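You operate a simulated robot arm through the tools that you are given. There is no shell and no other tool.

You run a simulated robot arm. Do the job below in one go: nothing can be reset, and whatever is moved stays where it is left.

TASK
Pump the bubbles out of the red and silver shocks, then cap them.
Fine: each takes the cap of its colour; the third shock stays shut; spill under half a teaspoon.

Only the result counts: the job must be done as asked and must still hold three seconds after the hand-in. Knocking over, shifting, dropping, spilling or breaking anything else fails it. Lids that push on must go on centred and level and be pressed home; caps that screw on are set level and turned clockwise until they are tight.

THE ROBOT
A 7-joint arm with a two-finger parallel gripper, fixed in place. Base frame: the origin is on the floor under the middle of its stand, x ahead of it, y to its left, z up; the work surface is at about z = 90. Readings come in cm, degrees, newtons and seconds.
It reaches about 124.7 cm from its shoulder. Its first joint turns from -132.0 to 132.0 degrees. Payload 3.91 kg.
Tool frame: the origin (TCP) lies between the finger pads and is the grasp point; the fingertips stand 3 cm ahead of it; z points along the fingers, y is the line along which they close. Largest opening 11 cm; finger width 2, thickness 1; the body of the gripper, 4.8 by 11.2 cm, starts 5.5 cm behind the TCP.
Orientation is that of the tool frame in the base frame, as a unit quaternion [x, y, z, w]. With the fingers straight down and closing along the base's y, the tool's x points along the base's -x, its y along +y and its z along -z.

THE INTERFACE
- The arm moves only by the tool move_arm. Its argument "moves" is a list of rows, each a list of 7 numbers: the shift along the base's x, y, z in cm, then the turn, a rotation vector about the base's x, y, z in degrees, then the opening, from 0 (shut) to 1 (fully open). In form: [[x, y, z, ax, ay, az, hand], ...]. A call has 1 to 20 rows; each row shifts and turns the commanded pose from where the row before left it. A row lasts 0.2 s, in which the tool goes at most 5 cm and 8.6 degrees; a call with a longer step from one row to the next is refused whole, and so is a gripper value outside its range. A pose out of reach is approached as far as the arm can. The call stops where the force on the tool passes 40 N (or 10 N more than at its start, if that is more) or the arm is blocked; 0.2 s more then pass. Each finger travels about 10.8 cm/s and halts on what it meets, pressing with about 27 N; the grip force reading is that of the motor and also rises with nothing between the fingers. The clock runs only during rows and for 0.2 s after the last one: add rows that do not move to give the fingers time. The reply holds the time, the measured pose of the TCP, the force on the tool along the base axes, the opening and the grip force, in the units named above and with some noise, with the torque about the TCP (base axes, N m) and any sound that the robot's microphone picked up, and new pictures: "views" is both (left out), scene, wrist or none.
- Cameras (640 x 400 px; columns grow to the right, rows downward): "scene" is fixed at [22.25, -50.04, 154.17]; the picture's right is [0.93, -0.36, 0.00], its down [-0.10, -0.27, -0.96] and it looks along [0.34, 0.90, -0.29] (base axes); focal length 309 px, centre (320, 200). "wrist" rides on the gripper at [7.2, 1.7, -10.3] in the tool frame; the picture's right is [-0.23, 0.97, 0.00], its down [-0.76, -0.18, -0.62] and it looks along [-0.61, -0.14, 0.78] (tool axes); focal length 222 px, centre (320, 200). There is no depth. A picture from a camera that has moved, and an enlarged one, comes with that camera's place and axes in the base frame and with its lens.
- close_up(camera, box): a new picture of the part [left, top, right, bottom] of that camera's present view, enlarged. It takes no simulated time.
- finish_job(): hands the job in; it is judged then, once.

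Nothing tells you positions but the pictures and the camera data. Unless the task says otherwise, let go and move clear before handing in.

The tools are called after "Call:" as a command line: name --pt "numbers of a row" for each row, then --argument value for the rest, lists and objects as JSON in quotes. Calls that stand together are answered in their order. move_arm: Moves the arm, as the interface text tells. Its arguments: {"type":"object","properties":{"moves":{"type":"array","items":{"type":"array","items":{"type":"number"}}},"views":{"type":"string","enum":["both","scene","wrist","none"]}},"required":["moves"]} The other tools are called the same way: close_up (camera, box) takes an enlarged picture of a part of a camera's view; finish_job () hands the job in.

At the start:

```text
time: 0.0
position: [37.41, 44.94, 122.99]
tcp_rot: [0.0, 1.0, 0.0, 0.0]
contact_force: [-0.2, 0.5, -1.1]
torque: [0.02, 0.04, 0.01]
grip_width: 11.0
finger_force: 0.1
```

scene: 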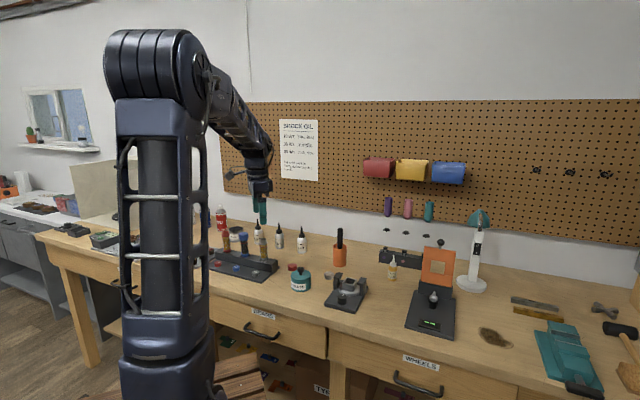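
wrist: 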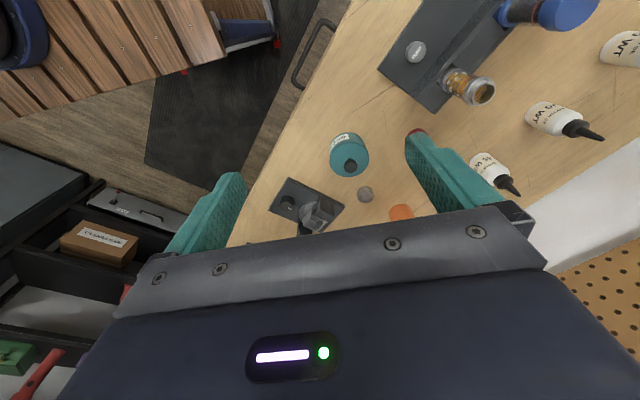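

I see a workbench with a dark stand holding the shocks, oil bottles behind it, and some small items to the right. I'll look closer before moving.

Call:
close_up --camera "scene" --box '[190, 190, 350, 310]'

Call:
close_up --camera "scene" --box '[270, 100, 330, 190]'

Call:
close_up --camera "scene" --box '[310, 210, 490, 350]'

Call:
close_up --camera "wrist" --box '[240, 0, 640, 250]'

```text
3.33 times, centred on (270, 250) of scene
camera zoom: at [22.25, -50.04, 154.17], right [0.93, -0.36, 0.0], down [-0.1, -0.27, -0.96], along [0.34, 0.9, -0.29], focal length 1030 px, centre (487, 33)
```

zoom: 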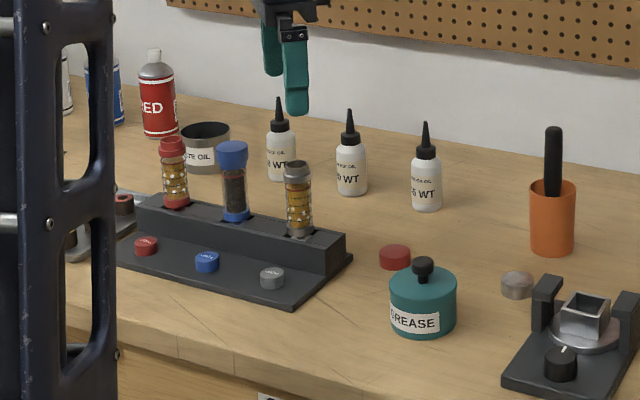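

```text
4.44 times, centred on (300, 145) of scene
camera zoom: at [22.25, -50.04, 154.17], right [0.93, -0.36, 0.0], down [-0.1, -0.27, -0.96], along [0.34, 0.9, -0.29], focal length 1373 px, centre (409, 444)
```

zoom: 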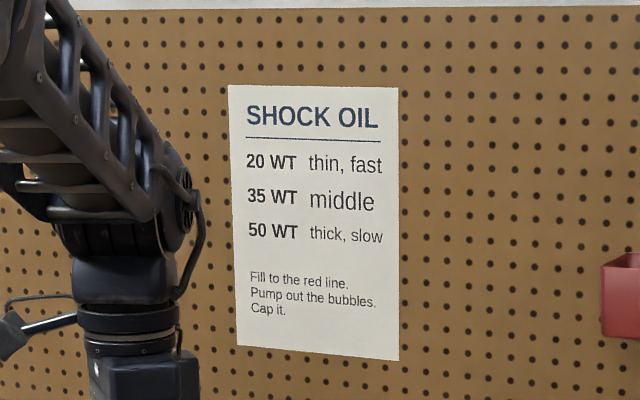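

```text
2.86 times, centred on (400, 280) of scene
camera zoom: at [22.25, -50.04, 154.17], right [0.93, -0.36, 0.0], down [-0.1, -0.27, -0.96], along [0.34, 0.9, -0.29], focal length 883 px, centre (91, -29)
```

zoom: 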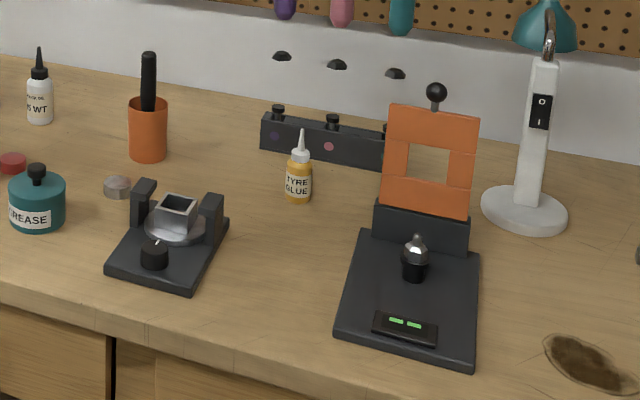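

```text
1.60 times, centred on (440, 125) of wrist
camera zoom: at [30.17, 46.59, 133.23], right [0.23, 0.97, 0.0], down [0.76, -0.18, 0.62], along [0.61, -0.14, -0.78], focal length 355 px, centre (128, 320)
```

zoom: 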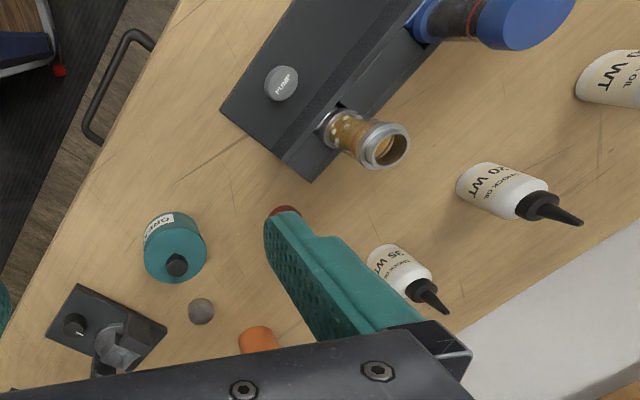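

The stand holds the red, blue (already capped) and silver shocks, each with a PUMP button in front. The loose caps lie to the right: red near (52, 60) and silver near (64, 50). I'll move the wrist camera in front of the stand to look closer.

Call:
move_arm --pt "-2.4 2.84 -1.1 0 0 7.5 1" --pt "-2.4 2.84 -1.1 0 0 7.5 1" --pt "-2.4 2.84 -1.1 0 0 7.5 1" --pt "-2.4 2.84 -1.1 0 0 7.5 1" --pt "-2.4 2.84 -1.1 0 0 7.5 1" --pt "-2.4 2.84 -1.1 0 0 7.5 1" --pt "0 0 0 0 0 0 1"

```text
time: 1.6
position: [22.96, 61.88, 116.4]
tcp_rot: [-0.383, 0.924, -0.001, 0.0]
contact_force: [0.3, 0.4, 0.3]
torque: [0.02, -0.03, -0.02]
grip_width: 10.99
finger_force: 0.1
camera wrist: at [16.68, 57.99, 126.6], right [-0.53, 0.85, 0.0], down [0.66, 0.41, 0.62], along [0.53, 0.33, -0.78], focal length 222 px, centre (320, 200)
```

scene: 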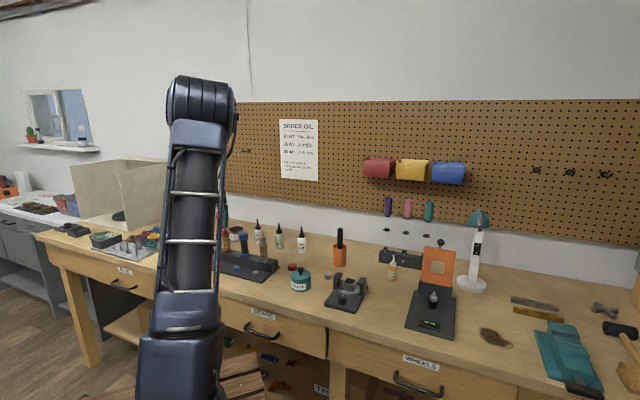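
wrist: 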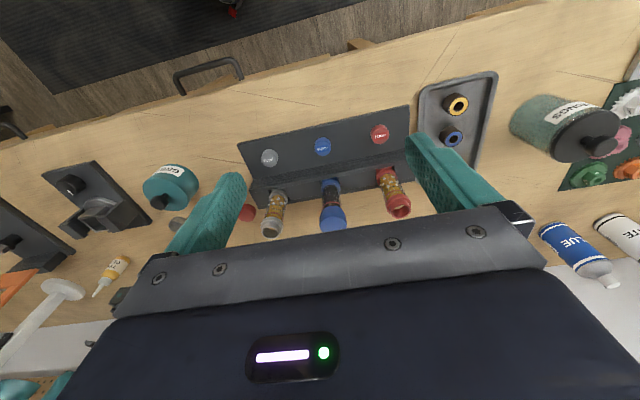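

The wrist camera now shows the whole stand. I'll zoom in on the shocks, pumps and caps.

Call:
close_up --camera "wrist" --box '[230, 100, 430, 240]'

Call:
close_up --camera "scene" --box '[215, 215, 345, 300]'

Call:
close_up --camera "wrist" --box '[120, 130, 320, 255]'

```text
2.86 times, centred on (330, 170) of wrist
camera zoom: at [16.68, 57.99, 126.6], right [-0.53, 0.85, 0.0], down [0.66, 0.41, 0.62], along [0.53, 0.33, -0.78], focal length 635 px, centre (291, 286)
```

zoom: 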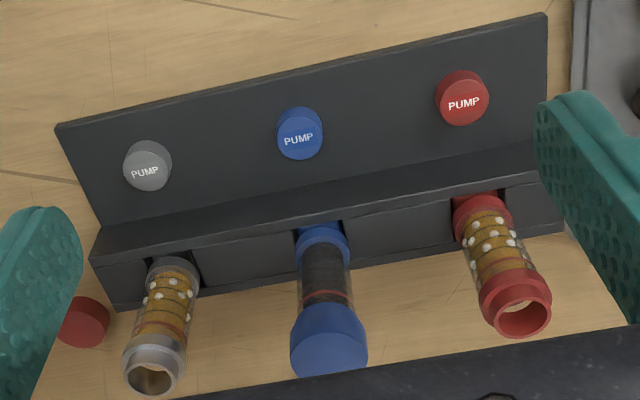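

```text
4.71 times, centred on (280, 258) of scene
camera zoom: at [22.25, -50.04, 154.17], right [0.93, -0.36, 0.0], down [-0.1, -0.27, -0.96], along [0.34, 0.9, -0.29], focal length 1454 px, centre (508, -71)
```

zoom: 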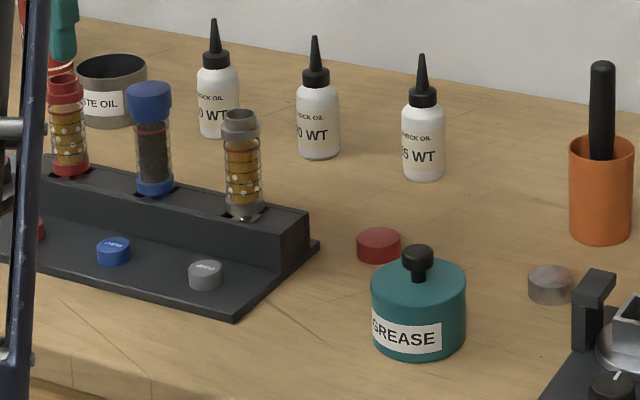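

```text
3.20 times, centred on (220, 192) of wrist
camera zoom: at [16.68, 57.99, 126.6], right [-0.53, 0.85, 0.0], down [0.66, 0.41, 0.62], along [0.53, 0.33, -0.78], focal length 711 px, centre (640, 224)
```

zoom: 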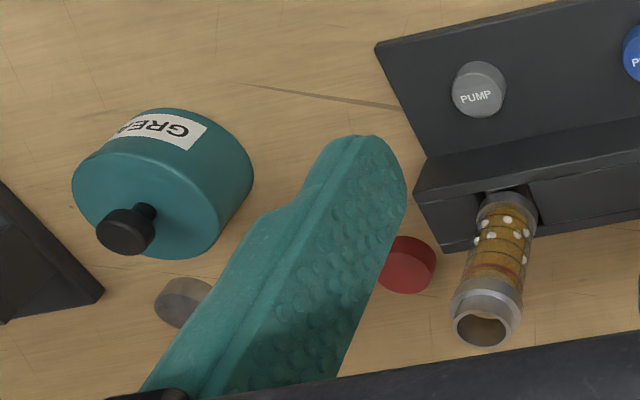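

The red and silver shocks show white bubbles, and the loose caps look like plain closed-top cylinders. I'll shut the fingers and hover over the silver PUMP button at about (37.2, 60.2), then check the alignment.

Call:
move_arm --pt "3.56 -0.42 -1 0 0 0 0.5" --pt "3.56 -0.42 -1 0 0 0 0" --pt "3.56 -0.42 -1 0 0 0 0" --pt "3.56 -0.42 -1 0 0 0 0" --pt "0 0 -3 0 0 0 0" --pt "0 0 -3 0 0 0 0" --pt "0 0 -3 0 0 0 0" --pt "0 0 -3 0 0 0 0" --pt "0 0 -2 0 0 0 0" --pt "0 0 0 0 0 0 0"

```text
time: 3.8
position: [37.08, 60.28, 98.28]
tcp_rot: [-0.382, 0.924, 0.0, 0.0]
contact_force: [0.4, 0.5, -0.1]
torque: [0.0, -0.02, -0.02]
grip_width: 0.01
finger_force: 27.1
camera wrist: at [30.9, 56.3, 108.57], right [-0.53, 0.85, 0.0], down [0.66, 0.41, 0.62], along [0.53, 0.33, -0.78], focal length 222 px, centre (320, 200)
```

scene: 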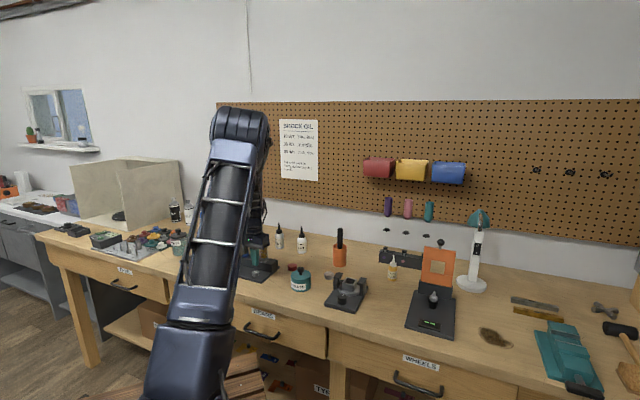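
wrist: 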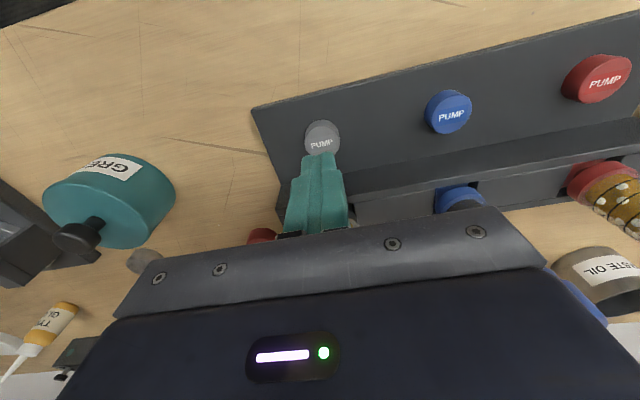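

The shut fingertips are centred above the silver PUMP button. I'll go down gently until I feel contact.

Call:
move_arm --pt "0.05 0 -1 0 0 0 0" --pt "0 0 -1 0 0 0 0" --pt "0 0 -0.8 0 0 0 0" --pt "0 0 -0.4 0 0 0 0" --pt "0 0 -0.3 0 0 0 0" --pt "0 0 -0.3 0 0 0 0" --pt "0 0 0 0 0 0 0" --views "wrist"

```text
time: 5.4
position: [37.3, 60.26, 94.73]
tcp_rot: [-0.383, 0.924, 0.0, 0.002]
contact_force: [0.7, 3.3, 10.1]
torque: [0.11, -0.05, -0.03]
grip_width: 0.0
finger_force: 27.2
heard: click
camera wrist: at [31.01, 56.33, 104.87], right [-0.53, 0.85, 0.0], down [0.66, 0.41, 0.62], along [0.53, 0.33, -0.78], focal length 222 px, centre (320, 200)
```

wrist: 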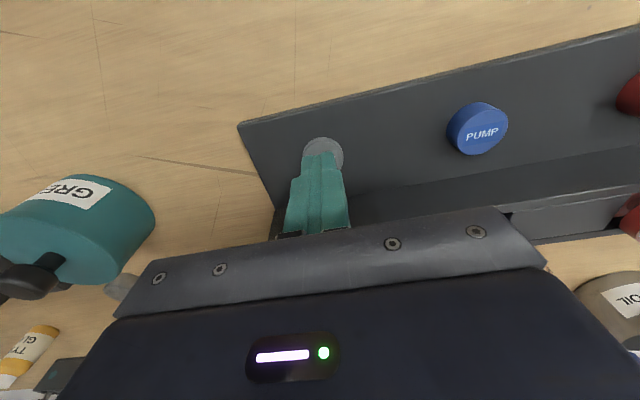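

I heard a click at about 10 N, which should be one pump stroke. I'll lift off and check what changed in the shock.

Call:
move_arm --pt "0 0 0.8 0 0 0 0" --pt "0 0 0.8 0 0 0 0" --pt "0 0 0 0 0 0 0"

Call:
close_up --camera "scene" --box '[215, 215, 345, 300]'

```text
time: 6.2
position: [37.37, 60.19, 96.14]
tcp_rot: [-0.382, 0.924, 0.0, 0.0]
contact_force: [0.2, 0.4, -0.1]
torque: [0.02, 0.01, -0.02]
grip_width: 0.0
finger_force: 26.9
camera wrist: at [31.04, 56.33, 106.4], right [-0.53, 0.85, 0.0], down [0.66, 0.41, 0.62], along [0.53, 0.33, -0.78], focal length 222 px, centre (320, 200)
```

scene: 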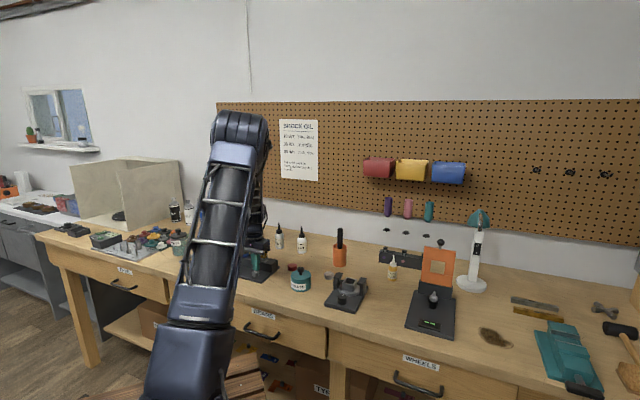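
wrist: 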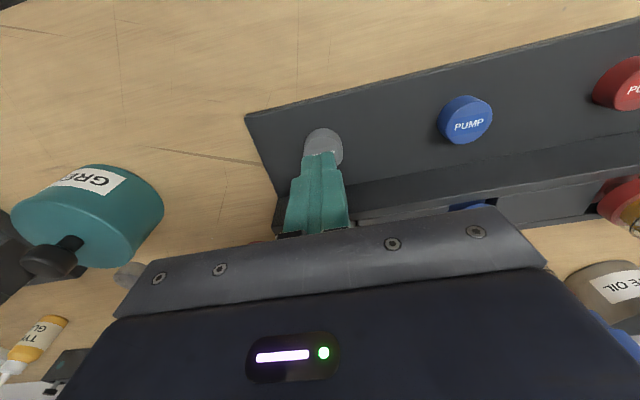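

```text
4.71 times, centred on (280, 258) of scene
camera zoom: at [22.25, -50.04, 154.17], right [0.93, -0.36, 0.0], down [-0.1, -0.27, -0.96], along [0.34, 0.9, -0.29], focal length 1454 px, centre (508, -71)
```

zoom: 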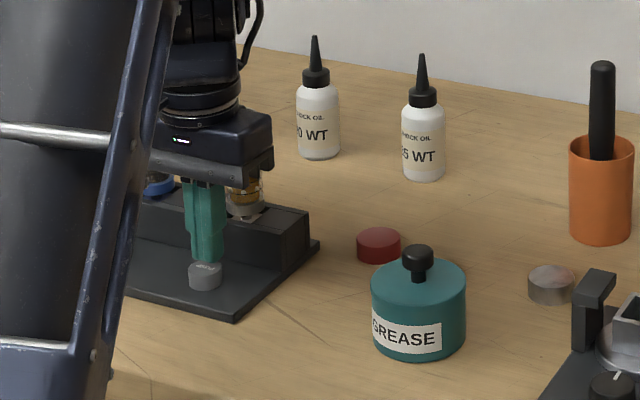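

The gripper blocks the view, so I'll back off to where the silver shock is visible.

Call:
move_arm --pt "0 0 4 0 0 0 0" --pt "-1.5 -0.5 4 0 0 0 0" --pt "-2.8 -0.5 4 0 0 0 0" --pt "-2.8 -0.5 3 0 0 0 0" --pt "0 0 0 0 0 0 0" --views "wrist"

Call:
close_up --camera "wrist" --box '[230, 80, 430, 220]'

Call:
close_up --camera "scene" --box '[215, 215, 345, 300]'

```text
time: 7.4
position: [30.16, 58.75, 111.18]
tcp_rot: [-0.383, 0.924, 0.0, 0.0]
contact_force: [1.2, -0.2, -0.3]
torque: [-0.06, 0.0, -0.02]
grip_width: 0.0
finger_force: 27.2
camera wrist: at [23.94, 54.85, 121.42], right [-0.53, 0.85, 0.0], down [0.66, 0.41, 0.62], along [0.53, 0.33, -0.78], focal length 222 px, centre (320, 200)
```

wrist: 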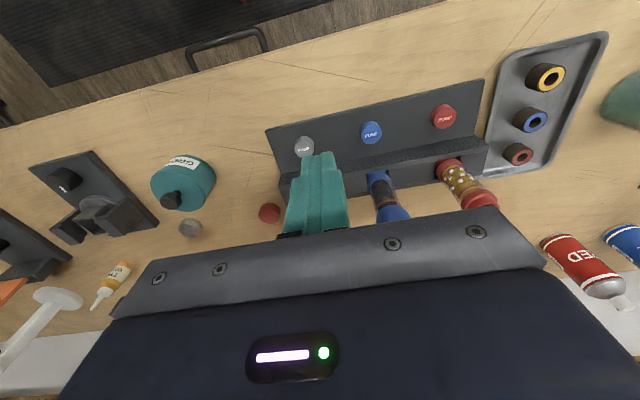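

```text
2.86 times, centred on (330, 150) of wrist
camera zoom: at [23.94, 54.85, 121.42], right [-0.53, 0.85, 0.0], down [0.66, 0.41, 0.62], along [0.53, 0.33, -0.78], focal length 635 px, centre (291, 343)
```

zoom: 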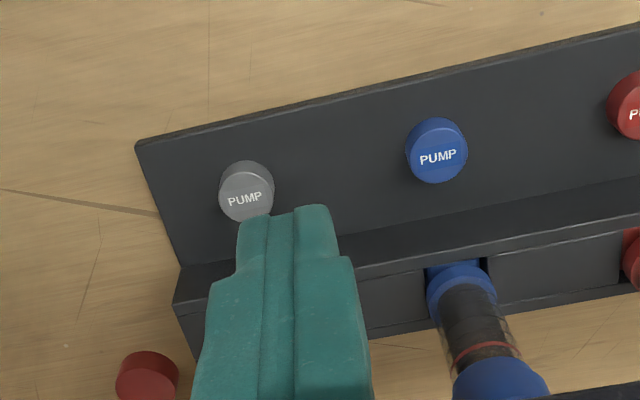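

```text
4.71 times, centred on (280, 258) of scene
camera zoom: at [22.25, -50.04, 154.17], right [0.93, -0.36, 0.0], down [-0.1, -0.27, -0.96], along [0.34, 0.9, -0.29], focal length 1454 px, centre (508, -71)
```

zoom: 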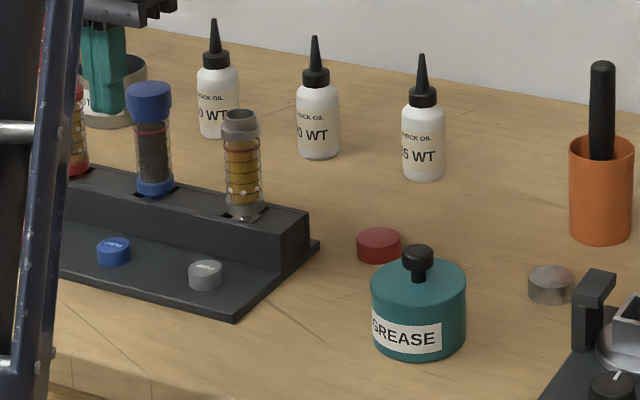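

The bubbles look fewer. I'll zoom right in on the silver shock.

Call:
close_up --camera "scene" --box '[250, 230, 282, 266]'

```text
11.11 times, centred on (266, 248) of scene
camera zoom: at [22.25, -50.04, 154.17], right [0.93, -0.36, 0.0], down [-0.1, -0.27, -0.96], along [0.34, 0.9, -0.29], focal length 3433 px, centre (920, -333)
```

zoom: 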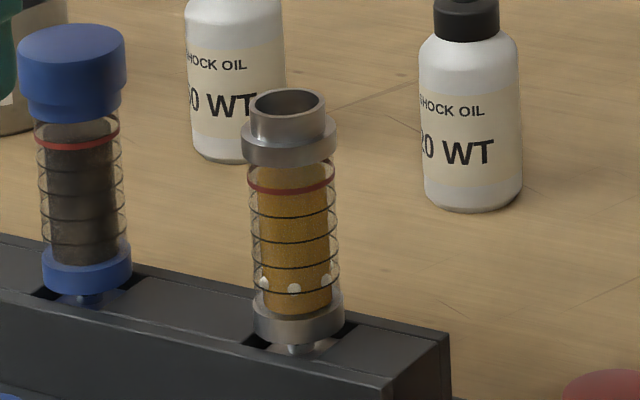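

One row of bubbles is left in the silver shock after one stroke. I'll give it another stroke and back off again to look.

Call:
move_arm --pt "2.8 0.5 -3 0 0 0 0" --pt "2.8 0.5 -4 0 0 0 0" --pt "1.5 0.5 -4 0 0 0 0" --pt "0 0 -4 0 0 0 0" --pt "0 0 -0.5 0 0 0 0" --pt "0 0 -0.4 0 0 0 0" --pt "0 0 -0.4 0 0 0 0" --pt "0 0 -0.3 0 0 0 0" --pt "0 0 0 0 0 0 0" --views "none"

Call:
move_arm --pt "0 0 0.8 0 0 0 0" --pt "0 0 1.2 0 0 0 0" --pt "0 0 3.6 0 0 0 0" --pt "-1.5 -0.5 4 0 0 0 0" --pt "-2.8 -0.5 4 0 0 0 0" --pt "-2.8 -0.5 3 0 0 0 0" --pt "0 0 0 0 0 0 0" --views "none"

Call:
close_up --camera "scene" --box '[250, 230, 282, 266]'

```text
time: 9.4
position: [37.29, 60.26, 94.5]
tcp_rot: [-0.383, 0.924, 0.001, 0.001]
contact_force: [0.4, -0.5, 10.6]
torque: [0.0, -0.08, 0.0]
grip_width: 0.0
finger_force: 27.3
heard: click
```

```text
time: 11.0
position: [30.18, 58.71, 111.08]
tcp_rot: [-0.383, 0.924, 0.0, 0.0]
contact_force: [0.7, 0.0, 0.4]
torque: [-0.02, -0.01, -0.05]
grip_width: 0.0
finger_force: 27.7
```

```text
11.11 times, centred on (266, 248) of scene
camera zoom: at [22.25, -50.04, 154.17], right [0.93, -0.36, 0.0], down [-0.1, -0.27, -0.96], along [0.34, 0.9, -0.29], focal length 3433 px, centre (920, -333)
```

zoom: 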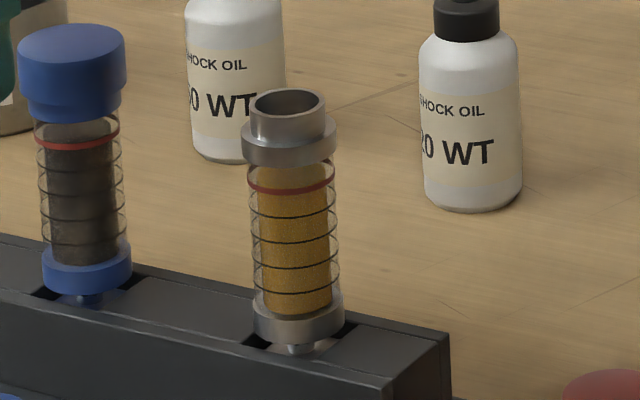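

The silver shock looks clear from this side. I'll move back so the wrist camera can check its other side and see the red shock.

Call:
move_arm --pt "-3.6 1.6 2.6 0 0 0 0.5" --pt "-3.6 1.6 2.6 0 0 0 1" --pt "0 0 0 0 0 0 1" --pt "0 0 0 0 0 0 1" --views "wrist"

Call:
close_up --camera "wrist" --box '[240, 170, 420, 250]'

Call:
close_up --camera "wrist" --box '[250, 180, 300, 245]'

Call:
close_up --camera "wrist" --box '[365, 160, 425, 230]'

Call:
close_up --camera "scene" --box '[200, 220, 260, 270]'

```text
time: 12.0
position: [23.01, 61.92, 116.3]
tcp_rot: [-0.383, 0.924, 0.0, 0.0]
contact_force: [0.2, 0.3, -0.5]
torque: [0.0, -0.01, 0.03]
grip_width: 10.99
finger_force: 0.2
camera wrist: at [16.71, 57.97, 126.66], right [-0.53, 0.85, 0.0], down [0.66, 0.41, 0.62], along [0.53, 0.33, -0.78], focal length 222 px, centre (320, 200)
```

wrist: 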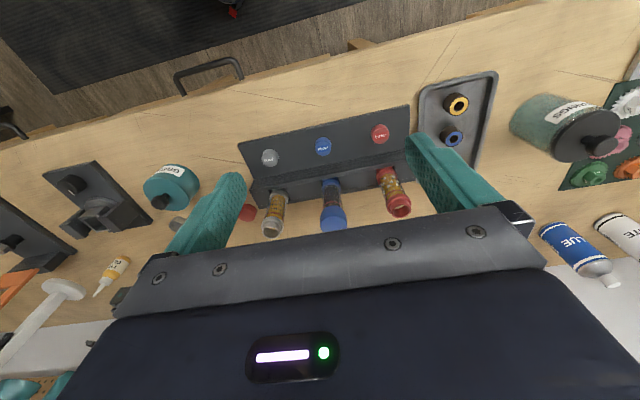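

```text
3.56 times, centred on (330, 210) of wrist
camera zoom: at [16.71, 57.97, 126.66], right [-0.53, 0.85, 0.0], down [0.66, 0.41, 0.62], along [0.53, 0.33, -0.78], focal length 790 px, centre (284, 164)
```

zoom: 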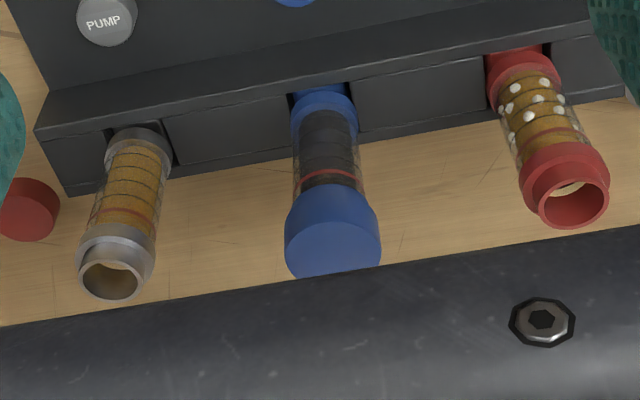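

```text
6.15 times, centred on (275, 212) of wrist
camera zoom: at [16.71, 57.97, 126.66], right [-0.53, 0.85, 0.0], down [0.66, 0.41, 0.62], along [0.53, 0.33, -0.78], focal length 1367 px, centre (597, 123)
```

zoom: 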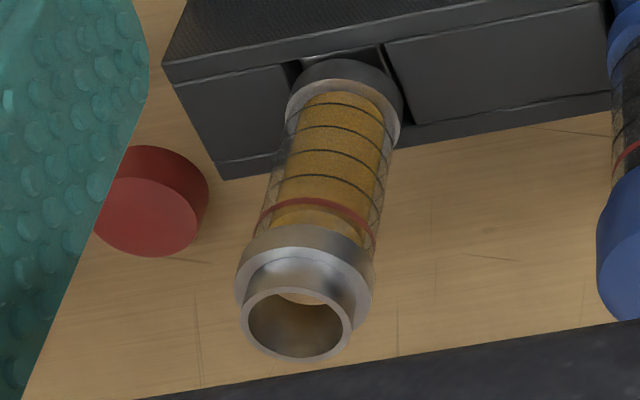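

```text
5.71 times, centred on (395, 195) of wrist
camera zoom: at [16.71, 57.97, 126.66], right [-0.53, 0.85, 0.0], down [0.66, 0.41, 0.62], along [0.53, 0.33, -0.78], focal length 1269 px, centre (-109, 229)
```

zoom: 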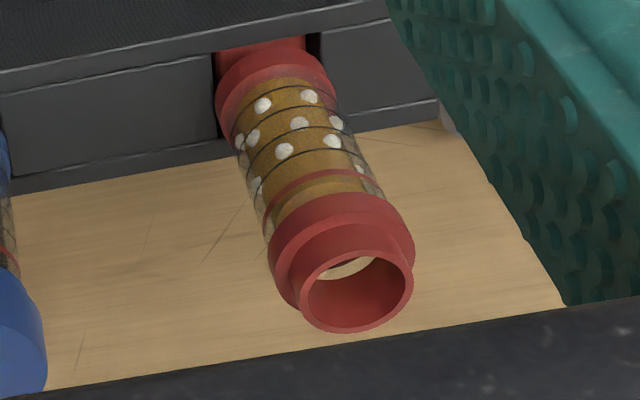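

```text
8.00 times, centred on (230, 245) of scene
camera zoom: at [22.25, -50.04, 154.17], right [0.93, -0.36, 0.0], down [-0.1, -0.27, -0.96], along [0.34, 0.9, -0.29], focal length 2472 px, centre (1040, -160)
```

zoom: 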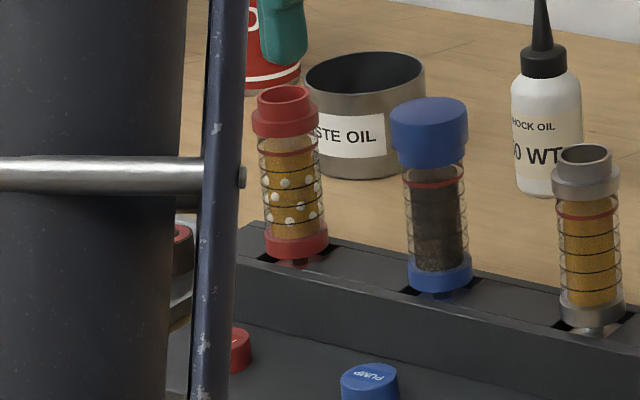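

Silver is clear of bubbles on both sides, while red still has about nine. I'll shut the fingers and hover over the red PUMP button at about (23.85, 74.0).

Call:
move_arm --pt "0.29 4.03 -3 0 0 0 0.5" --pt "0.29 4.03 -3 0 0 0 0" --pt "0.29 4.03 -3 0 0 0 0" --pt "0 0 -3 0 0 0 0" --pt "0 0 -3 0 0 0 0" --pt "0 0 -3 0 0 0 0" --pt "0 0 0 0 0 0 0" --views "wrist"

```text
refused: row 1 steps farther than a row can; nothing moved
```

That row was slightly too long, so I'll shorten the steps and repeat the approach.

Call:
move_arm --pt "0.29 4.03 -2.5 0 0 0 0.5" --pt "0.29 4.03 -2.5 0 0 0 0" --pt "0.29 4.03 -2.5 0 0 0 0" --pt "0 0 -3.5 0 0 0 0" --pt "0 0 -3.5 0 0 0 0" --pt "0 0 -3.5 0 0 0 0" --pt "0 0 0 0 0 0 0" --views "wrist"

```text
time: 13.6
position: [23.8, 73.96, 98.26]
tcp_rot: [-0.383, 0.924, 0.0, -0.001]
contact_force: [-0.1, -1.5, -0.4]
torque: [0.03, -0.02, 0.02]
grip_width: 0.0
finger_force: 27.2
camera wrist: at [17.62, 70.1, 108.64], right [-0.53, 0.85, 0.0], down [0.66, 0.41, 0.62], along [0.53, 0.33, -0.78], focal length 222 px, centre (320, 200)
```

wrist: 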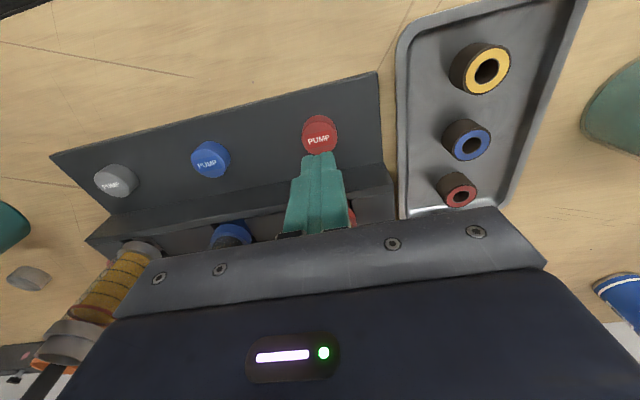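

The fingers are centred over the red PUMP button. I'll press one stroke and go back to the viewing pose.

Call:
move_arm --pt "0 0 -2 0 0 0 0" --pt "0 0 -0.5 0 0 0 0" --pt "0 0 -0.4 0 0 0 0" --pt "0 0 -0.4 0 0 0 0" --pt "0 0 -0.4 0 0 0 0" --pt "0 0 0 0 0 0 0" --views "none"

Call:
move_arm --pt "0 0 0.8 0 0 0 0" --pt "0 0 1.5 0 0 0 0" --pt "0 0 4 0 0 0 0" --pt "0 0 4 0 0 0 0" --pt "0 0 4 0 0 0 0" --pt "-0.29 -4.03 2.5 0 0 0 0" --pt "-0.29 -4.03 2.5 0 0 0 0" --pt "-0.29 -4.03 2.4 0 0 0 0" --pt "0 0 0 0 0 0 0" --views "wrist"

Call:
close_up --camera "wrist" --box '[240, 170, 420, 250]'

Call:
close_up --camera "scene" --box '[200, 220, 260, 270]'

```text
time: 14.1
position: [23.69, 74.31, 96.88]
tcp_rot: [-0.383, 0.924, 0.005, 0.002]
contact_force: [-1.0, -3.9, 14.8]
torque: [0.56, -0.52, -0.09]
grip_width: 0.0
finger_force: 26.5
stopped in row 2: the force on the tool passed its limit at 52 N (the readings are from after the stop); the commanded pose is now the measured one
```

```text
time: 16.1
position: [22.9, 61.95, 118.38]
tcp_rot: [-0.384, 0.923, 0.003, 0.001]
contact_force: [-0.2, -0.3, -0.8]
torque: [-0.03, -0.01, 0.02]
grip_width: 0.0
finger_force: 27.2
camera wrist: at [16.53, 58.05, 128.57], right [-0.53, 0.85, 0.01], down [0.66, 0.41, 0.63], along [0.53, 0.34, -0.78], focal length 222 px, centre (320, 200)
```

wrist: 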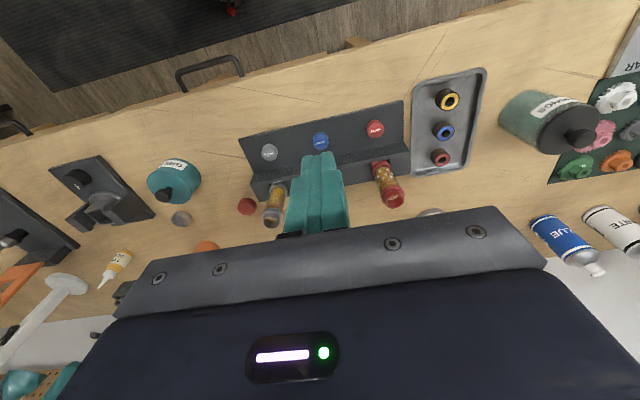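

```text
3.56 times, centred on (330, 210) of wrist
camera zoom: at [16.53, 58.05, 128.57], right [-0.53, 0.85, 0.01], down [0.66, 0.41, 0.63], along [0.53, 0.34, -0.78], focal length 790 px, centre (284, 164)
```

zoom: 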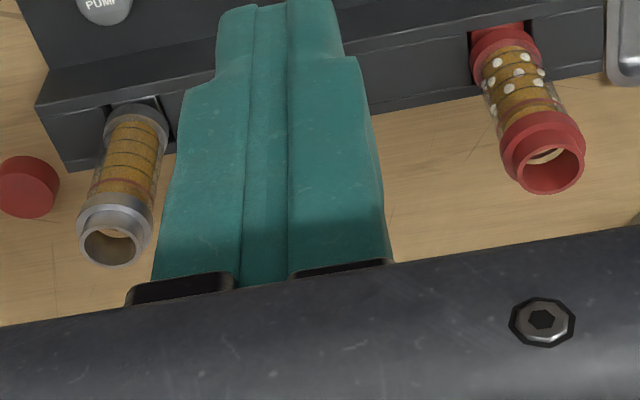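

```text
8.00 times, centred on (230, 245) of scene
camera zoom: at [22.25, -50.04, 154.17], right [0.93, -0.36, 0.0], down [-0.1, -0.27, -0.96], along [0.34, 0.9, -0.29], focal length 2472 px, centre (1040, -160)
```

zoom: 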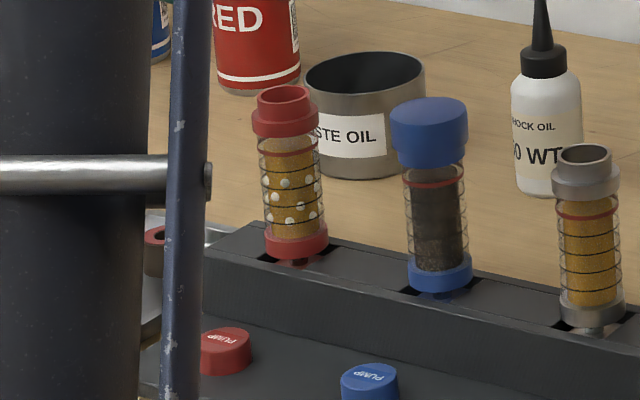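

The red press stopped early on a contact off to the shock side of the tool. Nothing seems to have moved and no stroke registered. I'll look at the gripper's shape before trying again.

Call:
close_up --camera "scene" --box '[150, 120, 290, 230]'

Call:
close_up --camera "wrist" --box '[350, 90, 430, 220]'

Call:
close_up --camera "scene" --box '[200, 225, 240, 265]'

```text
3.64 times, centred on (220, 175) of scene
camera zoom: at [22.25, -50.04, 154.17], right [0.93, -0.36, 0.0], down [-0.1, -0.27, -0.96], along [0.34, 0.9, -0.29], focal length 1124 px, centre (684, 291)
```

zoom: 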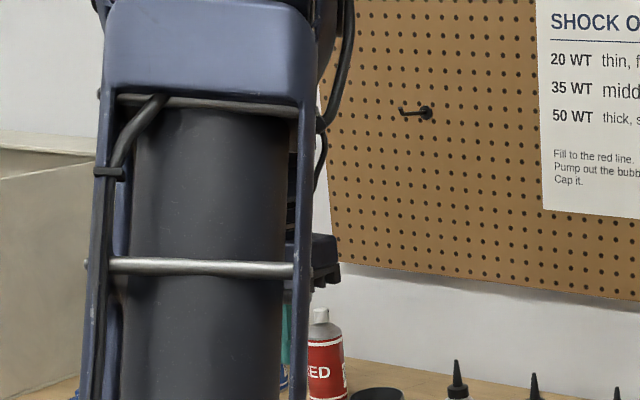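

```text
3.08 times, centred on (390, 155) of wrist
camera zoom: at [16.53, 58.05, 128.57], right [-0.53, 0.85, 0.01], down [0.66, 0.41, 0.63], along [0.53, 0.34, -0.78], focal length 684 px, centre (105, 338)
```

zoom: 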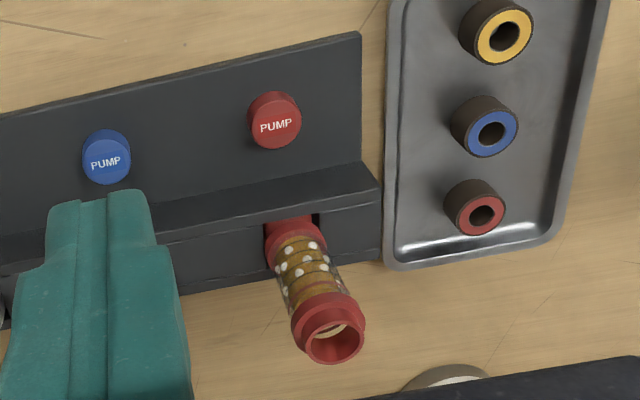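

```text
10.00 times, centred on (220, 245) of scene
camera zoom: at [22.25, -50.04, 154.17], right [0.93, -0.36, 0.0], down [-0.1, -0.27, -0.96], along [0.34, 0.9, -0.29], focal length 3090 px, centre (1320, -250)
```

zoom: 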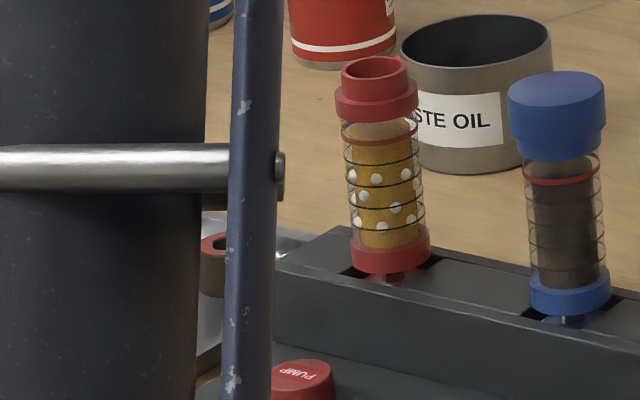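

The upright gripper seems to brush the red shock. I'll tilt the tool 20° so its body leans away from the shocks, then hover over the red PUMP again.

Call:
move_arm --pt "0.28 4.0 -2 4.7 -4.7 0 0" --pt "0.28 4.0 -2 4.7 -4.7 0 0" --pt "0.28 3.95 -2 4.7 -4.7 0 0" --pt "0 0 -3.5 0 0 0 0" --pt "0 0 -3.5 0 0 0 0" --pt "0 0 -3.5 0 0 0 0" --pt "0 0 -2.5 0 0 0 0" --pt "0 0 0 0 0 0 0"

```text
time: 17.9
position: [23.68, 74.19, 99.51]
tcp_rot: [-0.377, 0.909, 0.07, 0.163]
contact_force: [-0.4, 0.5, -0.2]
torque: [-0.03, -0.02, -0.02]
grip_width: 0.0
finger_force: 26.5
camera wrist: at [15.32, 67.94, 106.58], right [-0.54, 0.84, 0.08], down [0.48, 0.22, 0.85], along [0.69, 0.5, -0.52], focal length 222 px, centre (320, 200)
```

scene: 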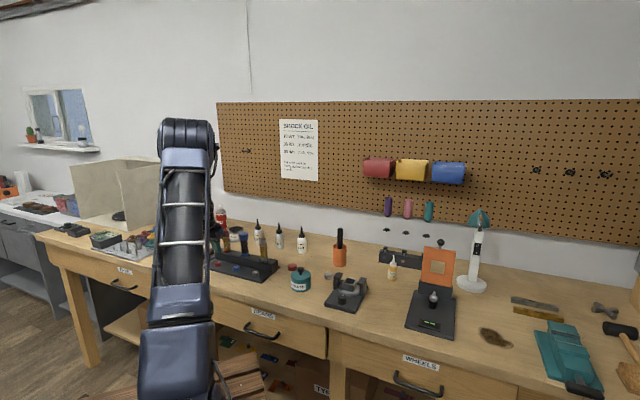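
wrist: 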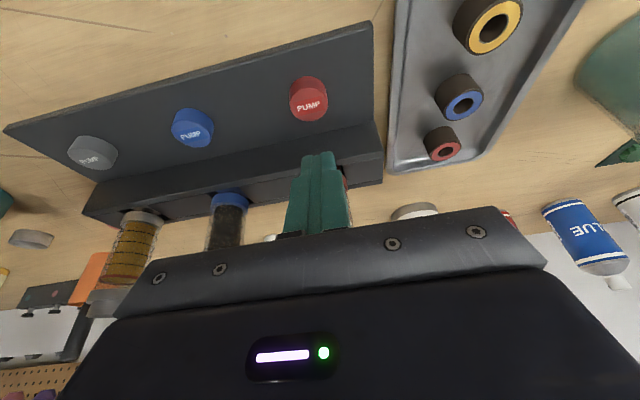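

The tilted tool is over the red PUMP with no contact. I'll press down gently.

Call:
move_arm --pt "0.1 -0.15 -1.5 0 0 0 0" --pt "0 0 -1.2 0 0 0 0" --pt "0 0 -0.8 0 0 0 0" --pt "0 0 -0.4 0 0 0 0" --pt "0 0 -0.4 0 0 0 0" --pt "0 0 -0.3 0 0 0 0" --pt "0 0 0 0 0 0 0" --views "wrist"

```text
time: 19.5
position: [23.83, 73.94, 94.88]
tcp_rot: [-0.377, 0.909, 0.07, 0.163]
contact_force: [1.6, 1.4, 5.8]
torque: [0.05, -0.07, -0.04]
grip_width: 0.01
finger_force: 26.9
heard: click
camera wrist: at [15.46, 67.75, 101.98], right [-0.54, 0.84, 0.08], down [0.48, 0.22, 0.85], along [0.69, 0.5, -0.52], focal length 222 px, centre (320, 200)
```

wrist: 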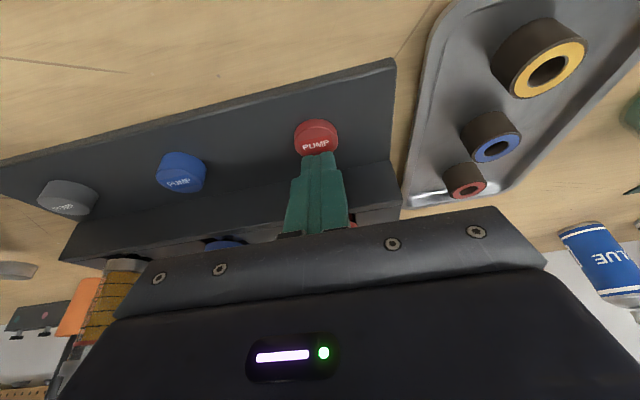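

I heard a click, so the stroke registered. I'll lift and check the red shock's bubbles.

Call:
move_arm --pt "0 0 1 0 0 0 0" --pt "0 0 3.6 0 0 0 0" --pt "-1 -1 4 0 0 0 0" --pt "-1 -1 4 0 0 0 0" --pt "0 -3 3 0 0 0 0" --pt "0 -4 2 0 0 0 0" --pt "0 0 0 0 0 0 0" --views "wrist"

Call:
close_up --camera "scene" --box '[200, 225, 240, 265]'

Call:
close_up --camera "wrist" --box '[350, 120, 430, 220]'

```text
time: 21.1
position: [21.76, 64.82, 112.45]
tcp_rot: [-0.378, 0.909, 0.07, 0.162]
contact_force: [0.4, 0.2, 0.3]
torque: [0.0, 0.0, -0.03]
grip_width: 0.0
finger_force: 27.7
camera wrist: at [13.33, 58.61, 119.55], right [-0.54, 0.84, 0.08], down [0.48, 0.22, 0.85], along [0.69, 0.5, -0.52], focal length 222 px, centre (320, 200)
```

wrist: 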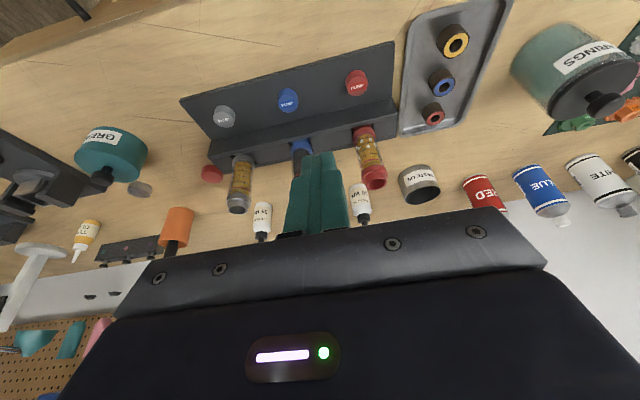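

```text
10.00 times, centred on (220, 245) of scene
camera zoom: at [22.25, -50.04, 154.17], right [0.93, -0.36, 0.0], down [-0.1, -0.27, -0.96], along [0.34, 0.9, -0.29], focal length 3090 px, centre (1320, -250)
```

zoom: 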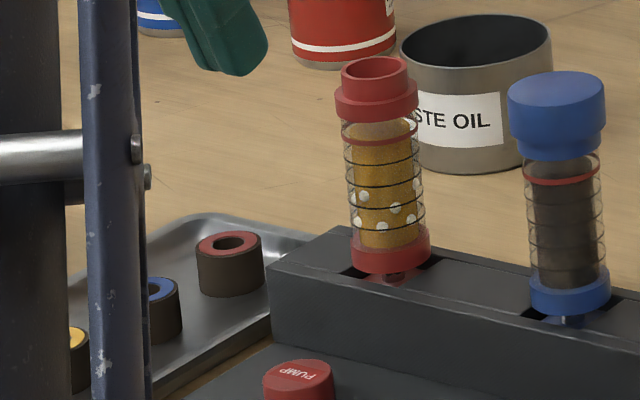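

```text
4.00 times, centred on (390, 170) of wrist
camera zoom: at [13.33, 58.61, 119.55], right [-0.54, 0.84, 0.08], down [0.48, 0.22, 0.85], along [0.69, 0.5, -0.52], focal length 888 px, centre (40, 320)
```

zoom: 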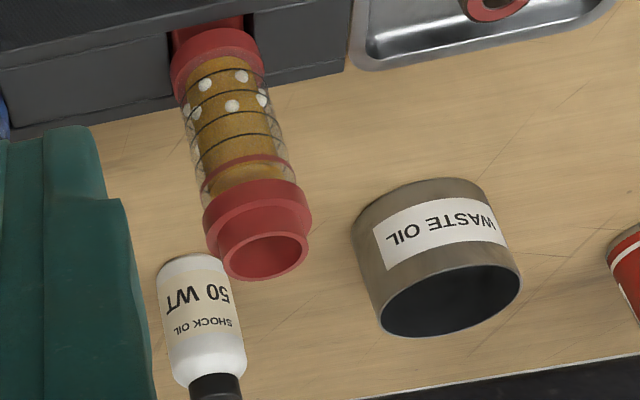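

About a third of the red bubbles are gone. I'll press another stroke and check again.

Call:
move_arm --pt "0 4 -2 0 0 0 0" --pt "0 3 -3 0 0 0 0" --pt "1 1 -4 0 0 0 0" --pt "1 1 -4 0 0 0 0" --pt "0 0 -2.7 0 0 0 0" --pt "0 0 -0.8 0 0 0 0" --pt "0 0 -0.4 0 0 0 0" --pt "0 0 -0.4 0 0 0 0" --pt "0 0 -0.3 0 0 0 0" --pt "0 0 0 0 0 0 0" --views "none"

Call:
move_arm --pt "0 0 1 0 0 0 0" --pt "0 0 3.6 0 0 0 0" --pt "-1 -1 4 0 0 0 0" --pt "-1 -1 4 0 0 0 0" --pt "0 -3 3 0 0 0 0" --pt "0 -4 2 0 0 0 0" --pt "0 0 0 0 0 0 0" --views "none"

Call:
close_up --camera "scene" --box '[200, 225, 240, 265]'

Call:
close_up --camera "wrist" --box '[350, 120, 430, 220]'

```text
time: 23.3
position: [23.92, 73.88, 94.87]
tcp_rot: [-0.377, 0.909, 0.071, 0.163]
contact_force: [1.8, 1.9, 5.7]
torque: [0.06, -0.04, -0.01]
grip_width: 0.02
finger_force: 26.8
heard: click
```

```text
time: 24.9
position: [21.89, 64.94, 112.52]
tcp_rot: [-0.377, 0.909, 0.07, 0.162]
contact_force: [-0.1, 0.3, -0.1]
torque: [0.01, 0.0, -0.01]
grip_width: 0.02
finger_force: 27.3
```

```text
10.00 times, centred on (220, 245) of scene
camera zoom: at [22.25, -50.04, 154.17], right [0.93, -0.36, 0.0], down [-0.1, -0.27, -0.96], along [0.34, 0.9, -0.29], focal length 3090 px, centre (1320, -250)
```

zoom: 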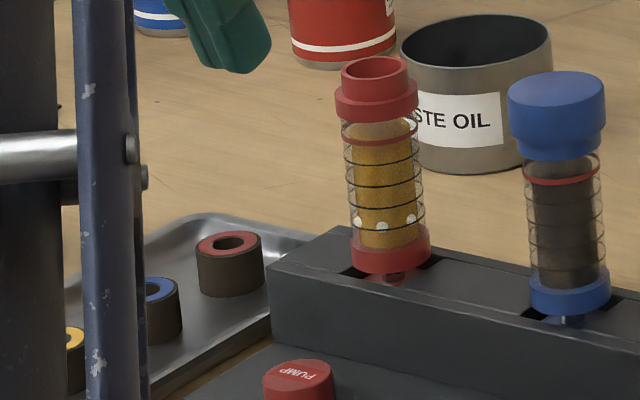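

```text
4.00 times, centred on (390, 170) of wrist
camera zoom: at [13.46, 58.74, 119.58], right [-0.54, 0.84, 0.08], down [0.48, 0.22, 0.85], along [0.69, 0.5, -0.52], focal length 888 px, centre (40, 320)
```

zoom: 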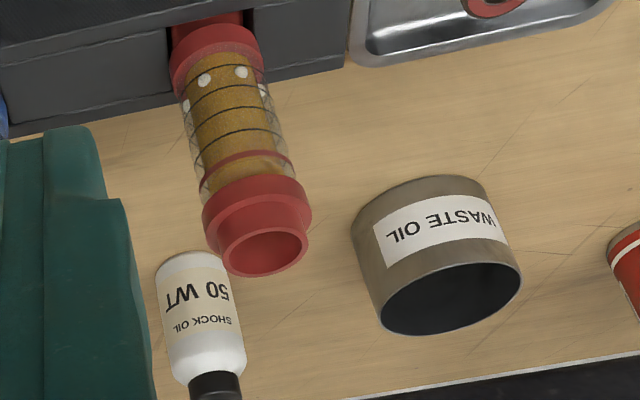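

One row of bubbles is left in red, so one more stroke should clear it.

Call:
move_arm --pt "0 4 -2 0 0 0 0" --pt "0 3 -3 0 0 0 0" --pt "1 1 -4 0 0 0 0" --pt "1 1 -4 0 0 0 0" --pt "0 0 -2.7 0 0 0 0" --pt "0 0 -0.8 0 0 0 0" --pt "0 0 -0.4 0 0 0 0" --pt "0 0 -0.4 0 0 0 0" --pt "0 0 -0.3 0 0 0 0" --pt "0 0 0 0 0 0 0" --views "none"

Call:
move_arm --pt "0 0 1 0 0 0 0" --pt "0 0 3.6 0 0 0 0" --pt "-1 -1 4 0 0 0 0" --pt "-1 -1 4 0 0 0 0" --pt "0 -3 3 0 0 0 0" --pt "0 -4 2 0 0 0 0" --pt "0 0 0 0 0 0 0" --views "none"

Call:
close_up --camera "scene" --box '[200, 225, 240, 265]'

Call:
close_up --camera "wrist" --box '[350, 120, 430, 220]'

Call:
close_up --camera "scene" --box '[250, 230, 282, 266]'

```text
time: 27.1
position: [24.02, 73.76, 94.9]
tcp_rot: [-0.377, 0.909, 0.07, 0.163]
contact_force: [2.3, -1.1, 5.9]
torque: [-0.04, -0.07, 0.0]
grip_width: 0.01
finger_force: 27.1
heard: click
```

```text
time: 28.7
position: [21.95, 64.98, 112.29]
tcp_rot: [-0.377, 0.909, 0.07, 0.161]
contact_force: [0.3, 0.4, -0.8]
torque: [-0.03, 0.02, -0.01]
grip_width: 0.0
finger_force: 27.3
```

```text
10.00 times, centred on (220, 245) of scene
camera zoom: at [22.25, -50.04, 154.17], right [0.93, -0.36, 0.0], down [-0.1, -0.27, -0.96], along [0.34, 0.9, -0.29], focal length 3090 px, centre (1320, -250)
```

zoom: 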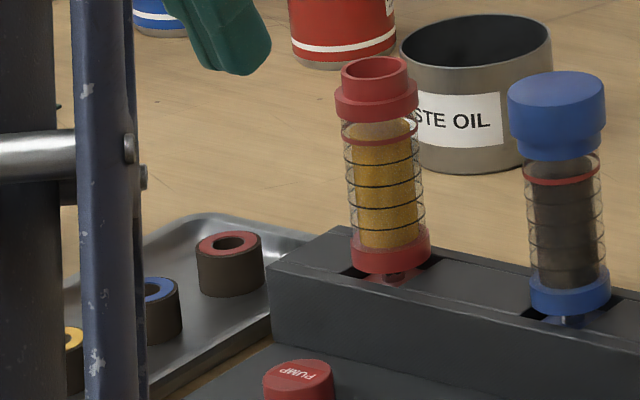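

```text
4.00 times, centred on (390, 170) of wrist
camera zoom: at [13.45, 58.75, 119.5], right [-0.54, 0.84, 0.08], down [0.48, 0.22, 0.85], along [0.69, 0.5, -0.52], focal length 888 px, centre (40, 320)
```

zoom: 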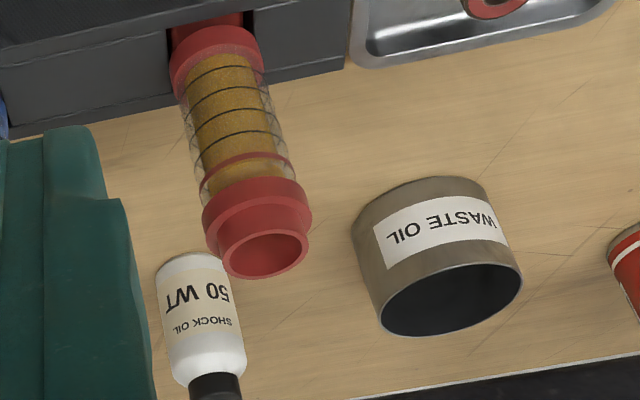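

```text
11.11 times, centred on (266, 248) of scene
camera zoom: at [22.25, -50.04, 154.17], right [0.93, -0.36, 0.0], down [-0.1, -0.27, -0.96], along [0.34, 0.9, -0.29], focal length 3433 px, centre (920, -333)
```

zoom: 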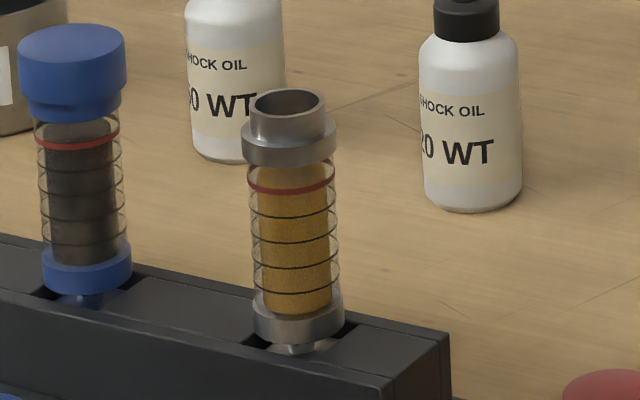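

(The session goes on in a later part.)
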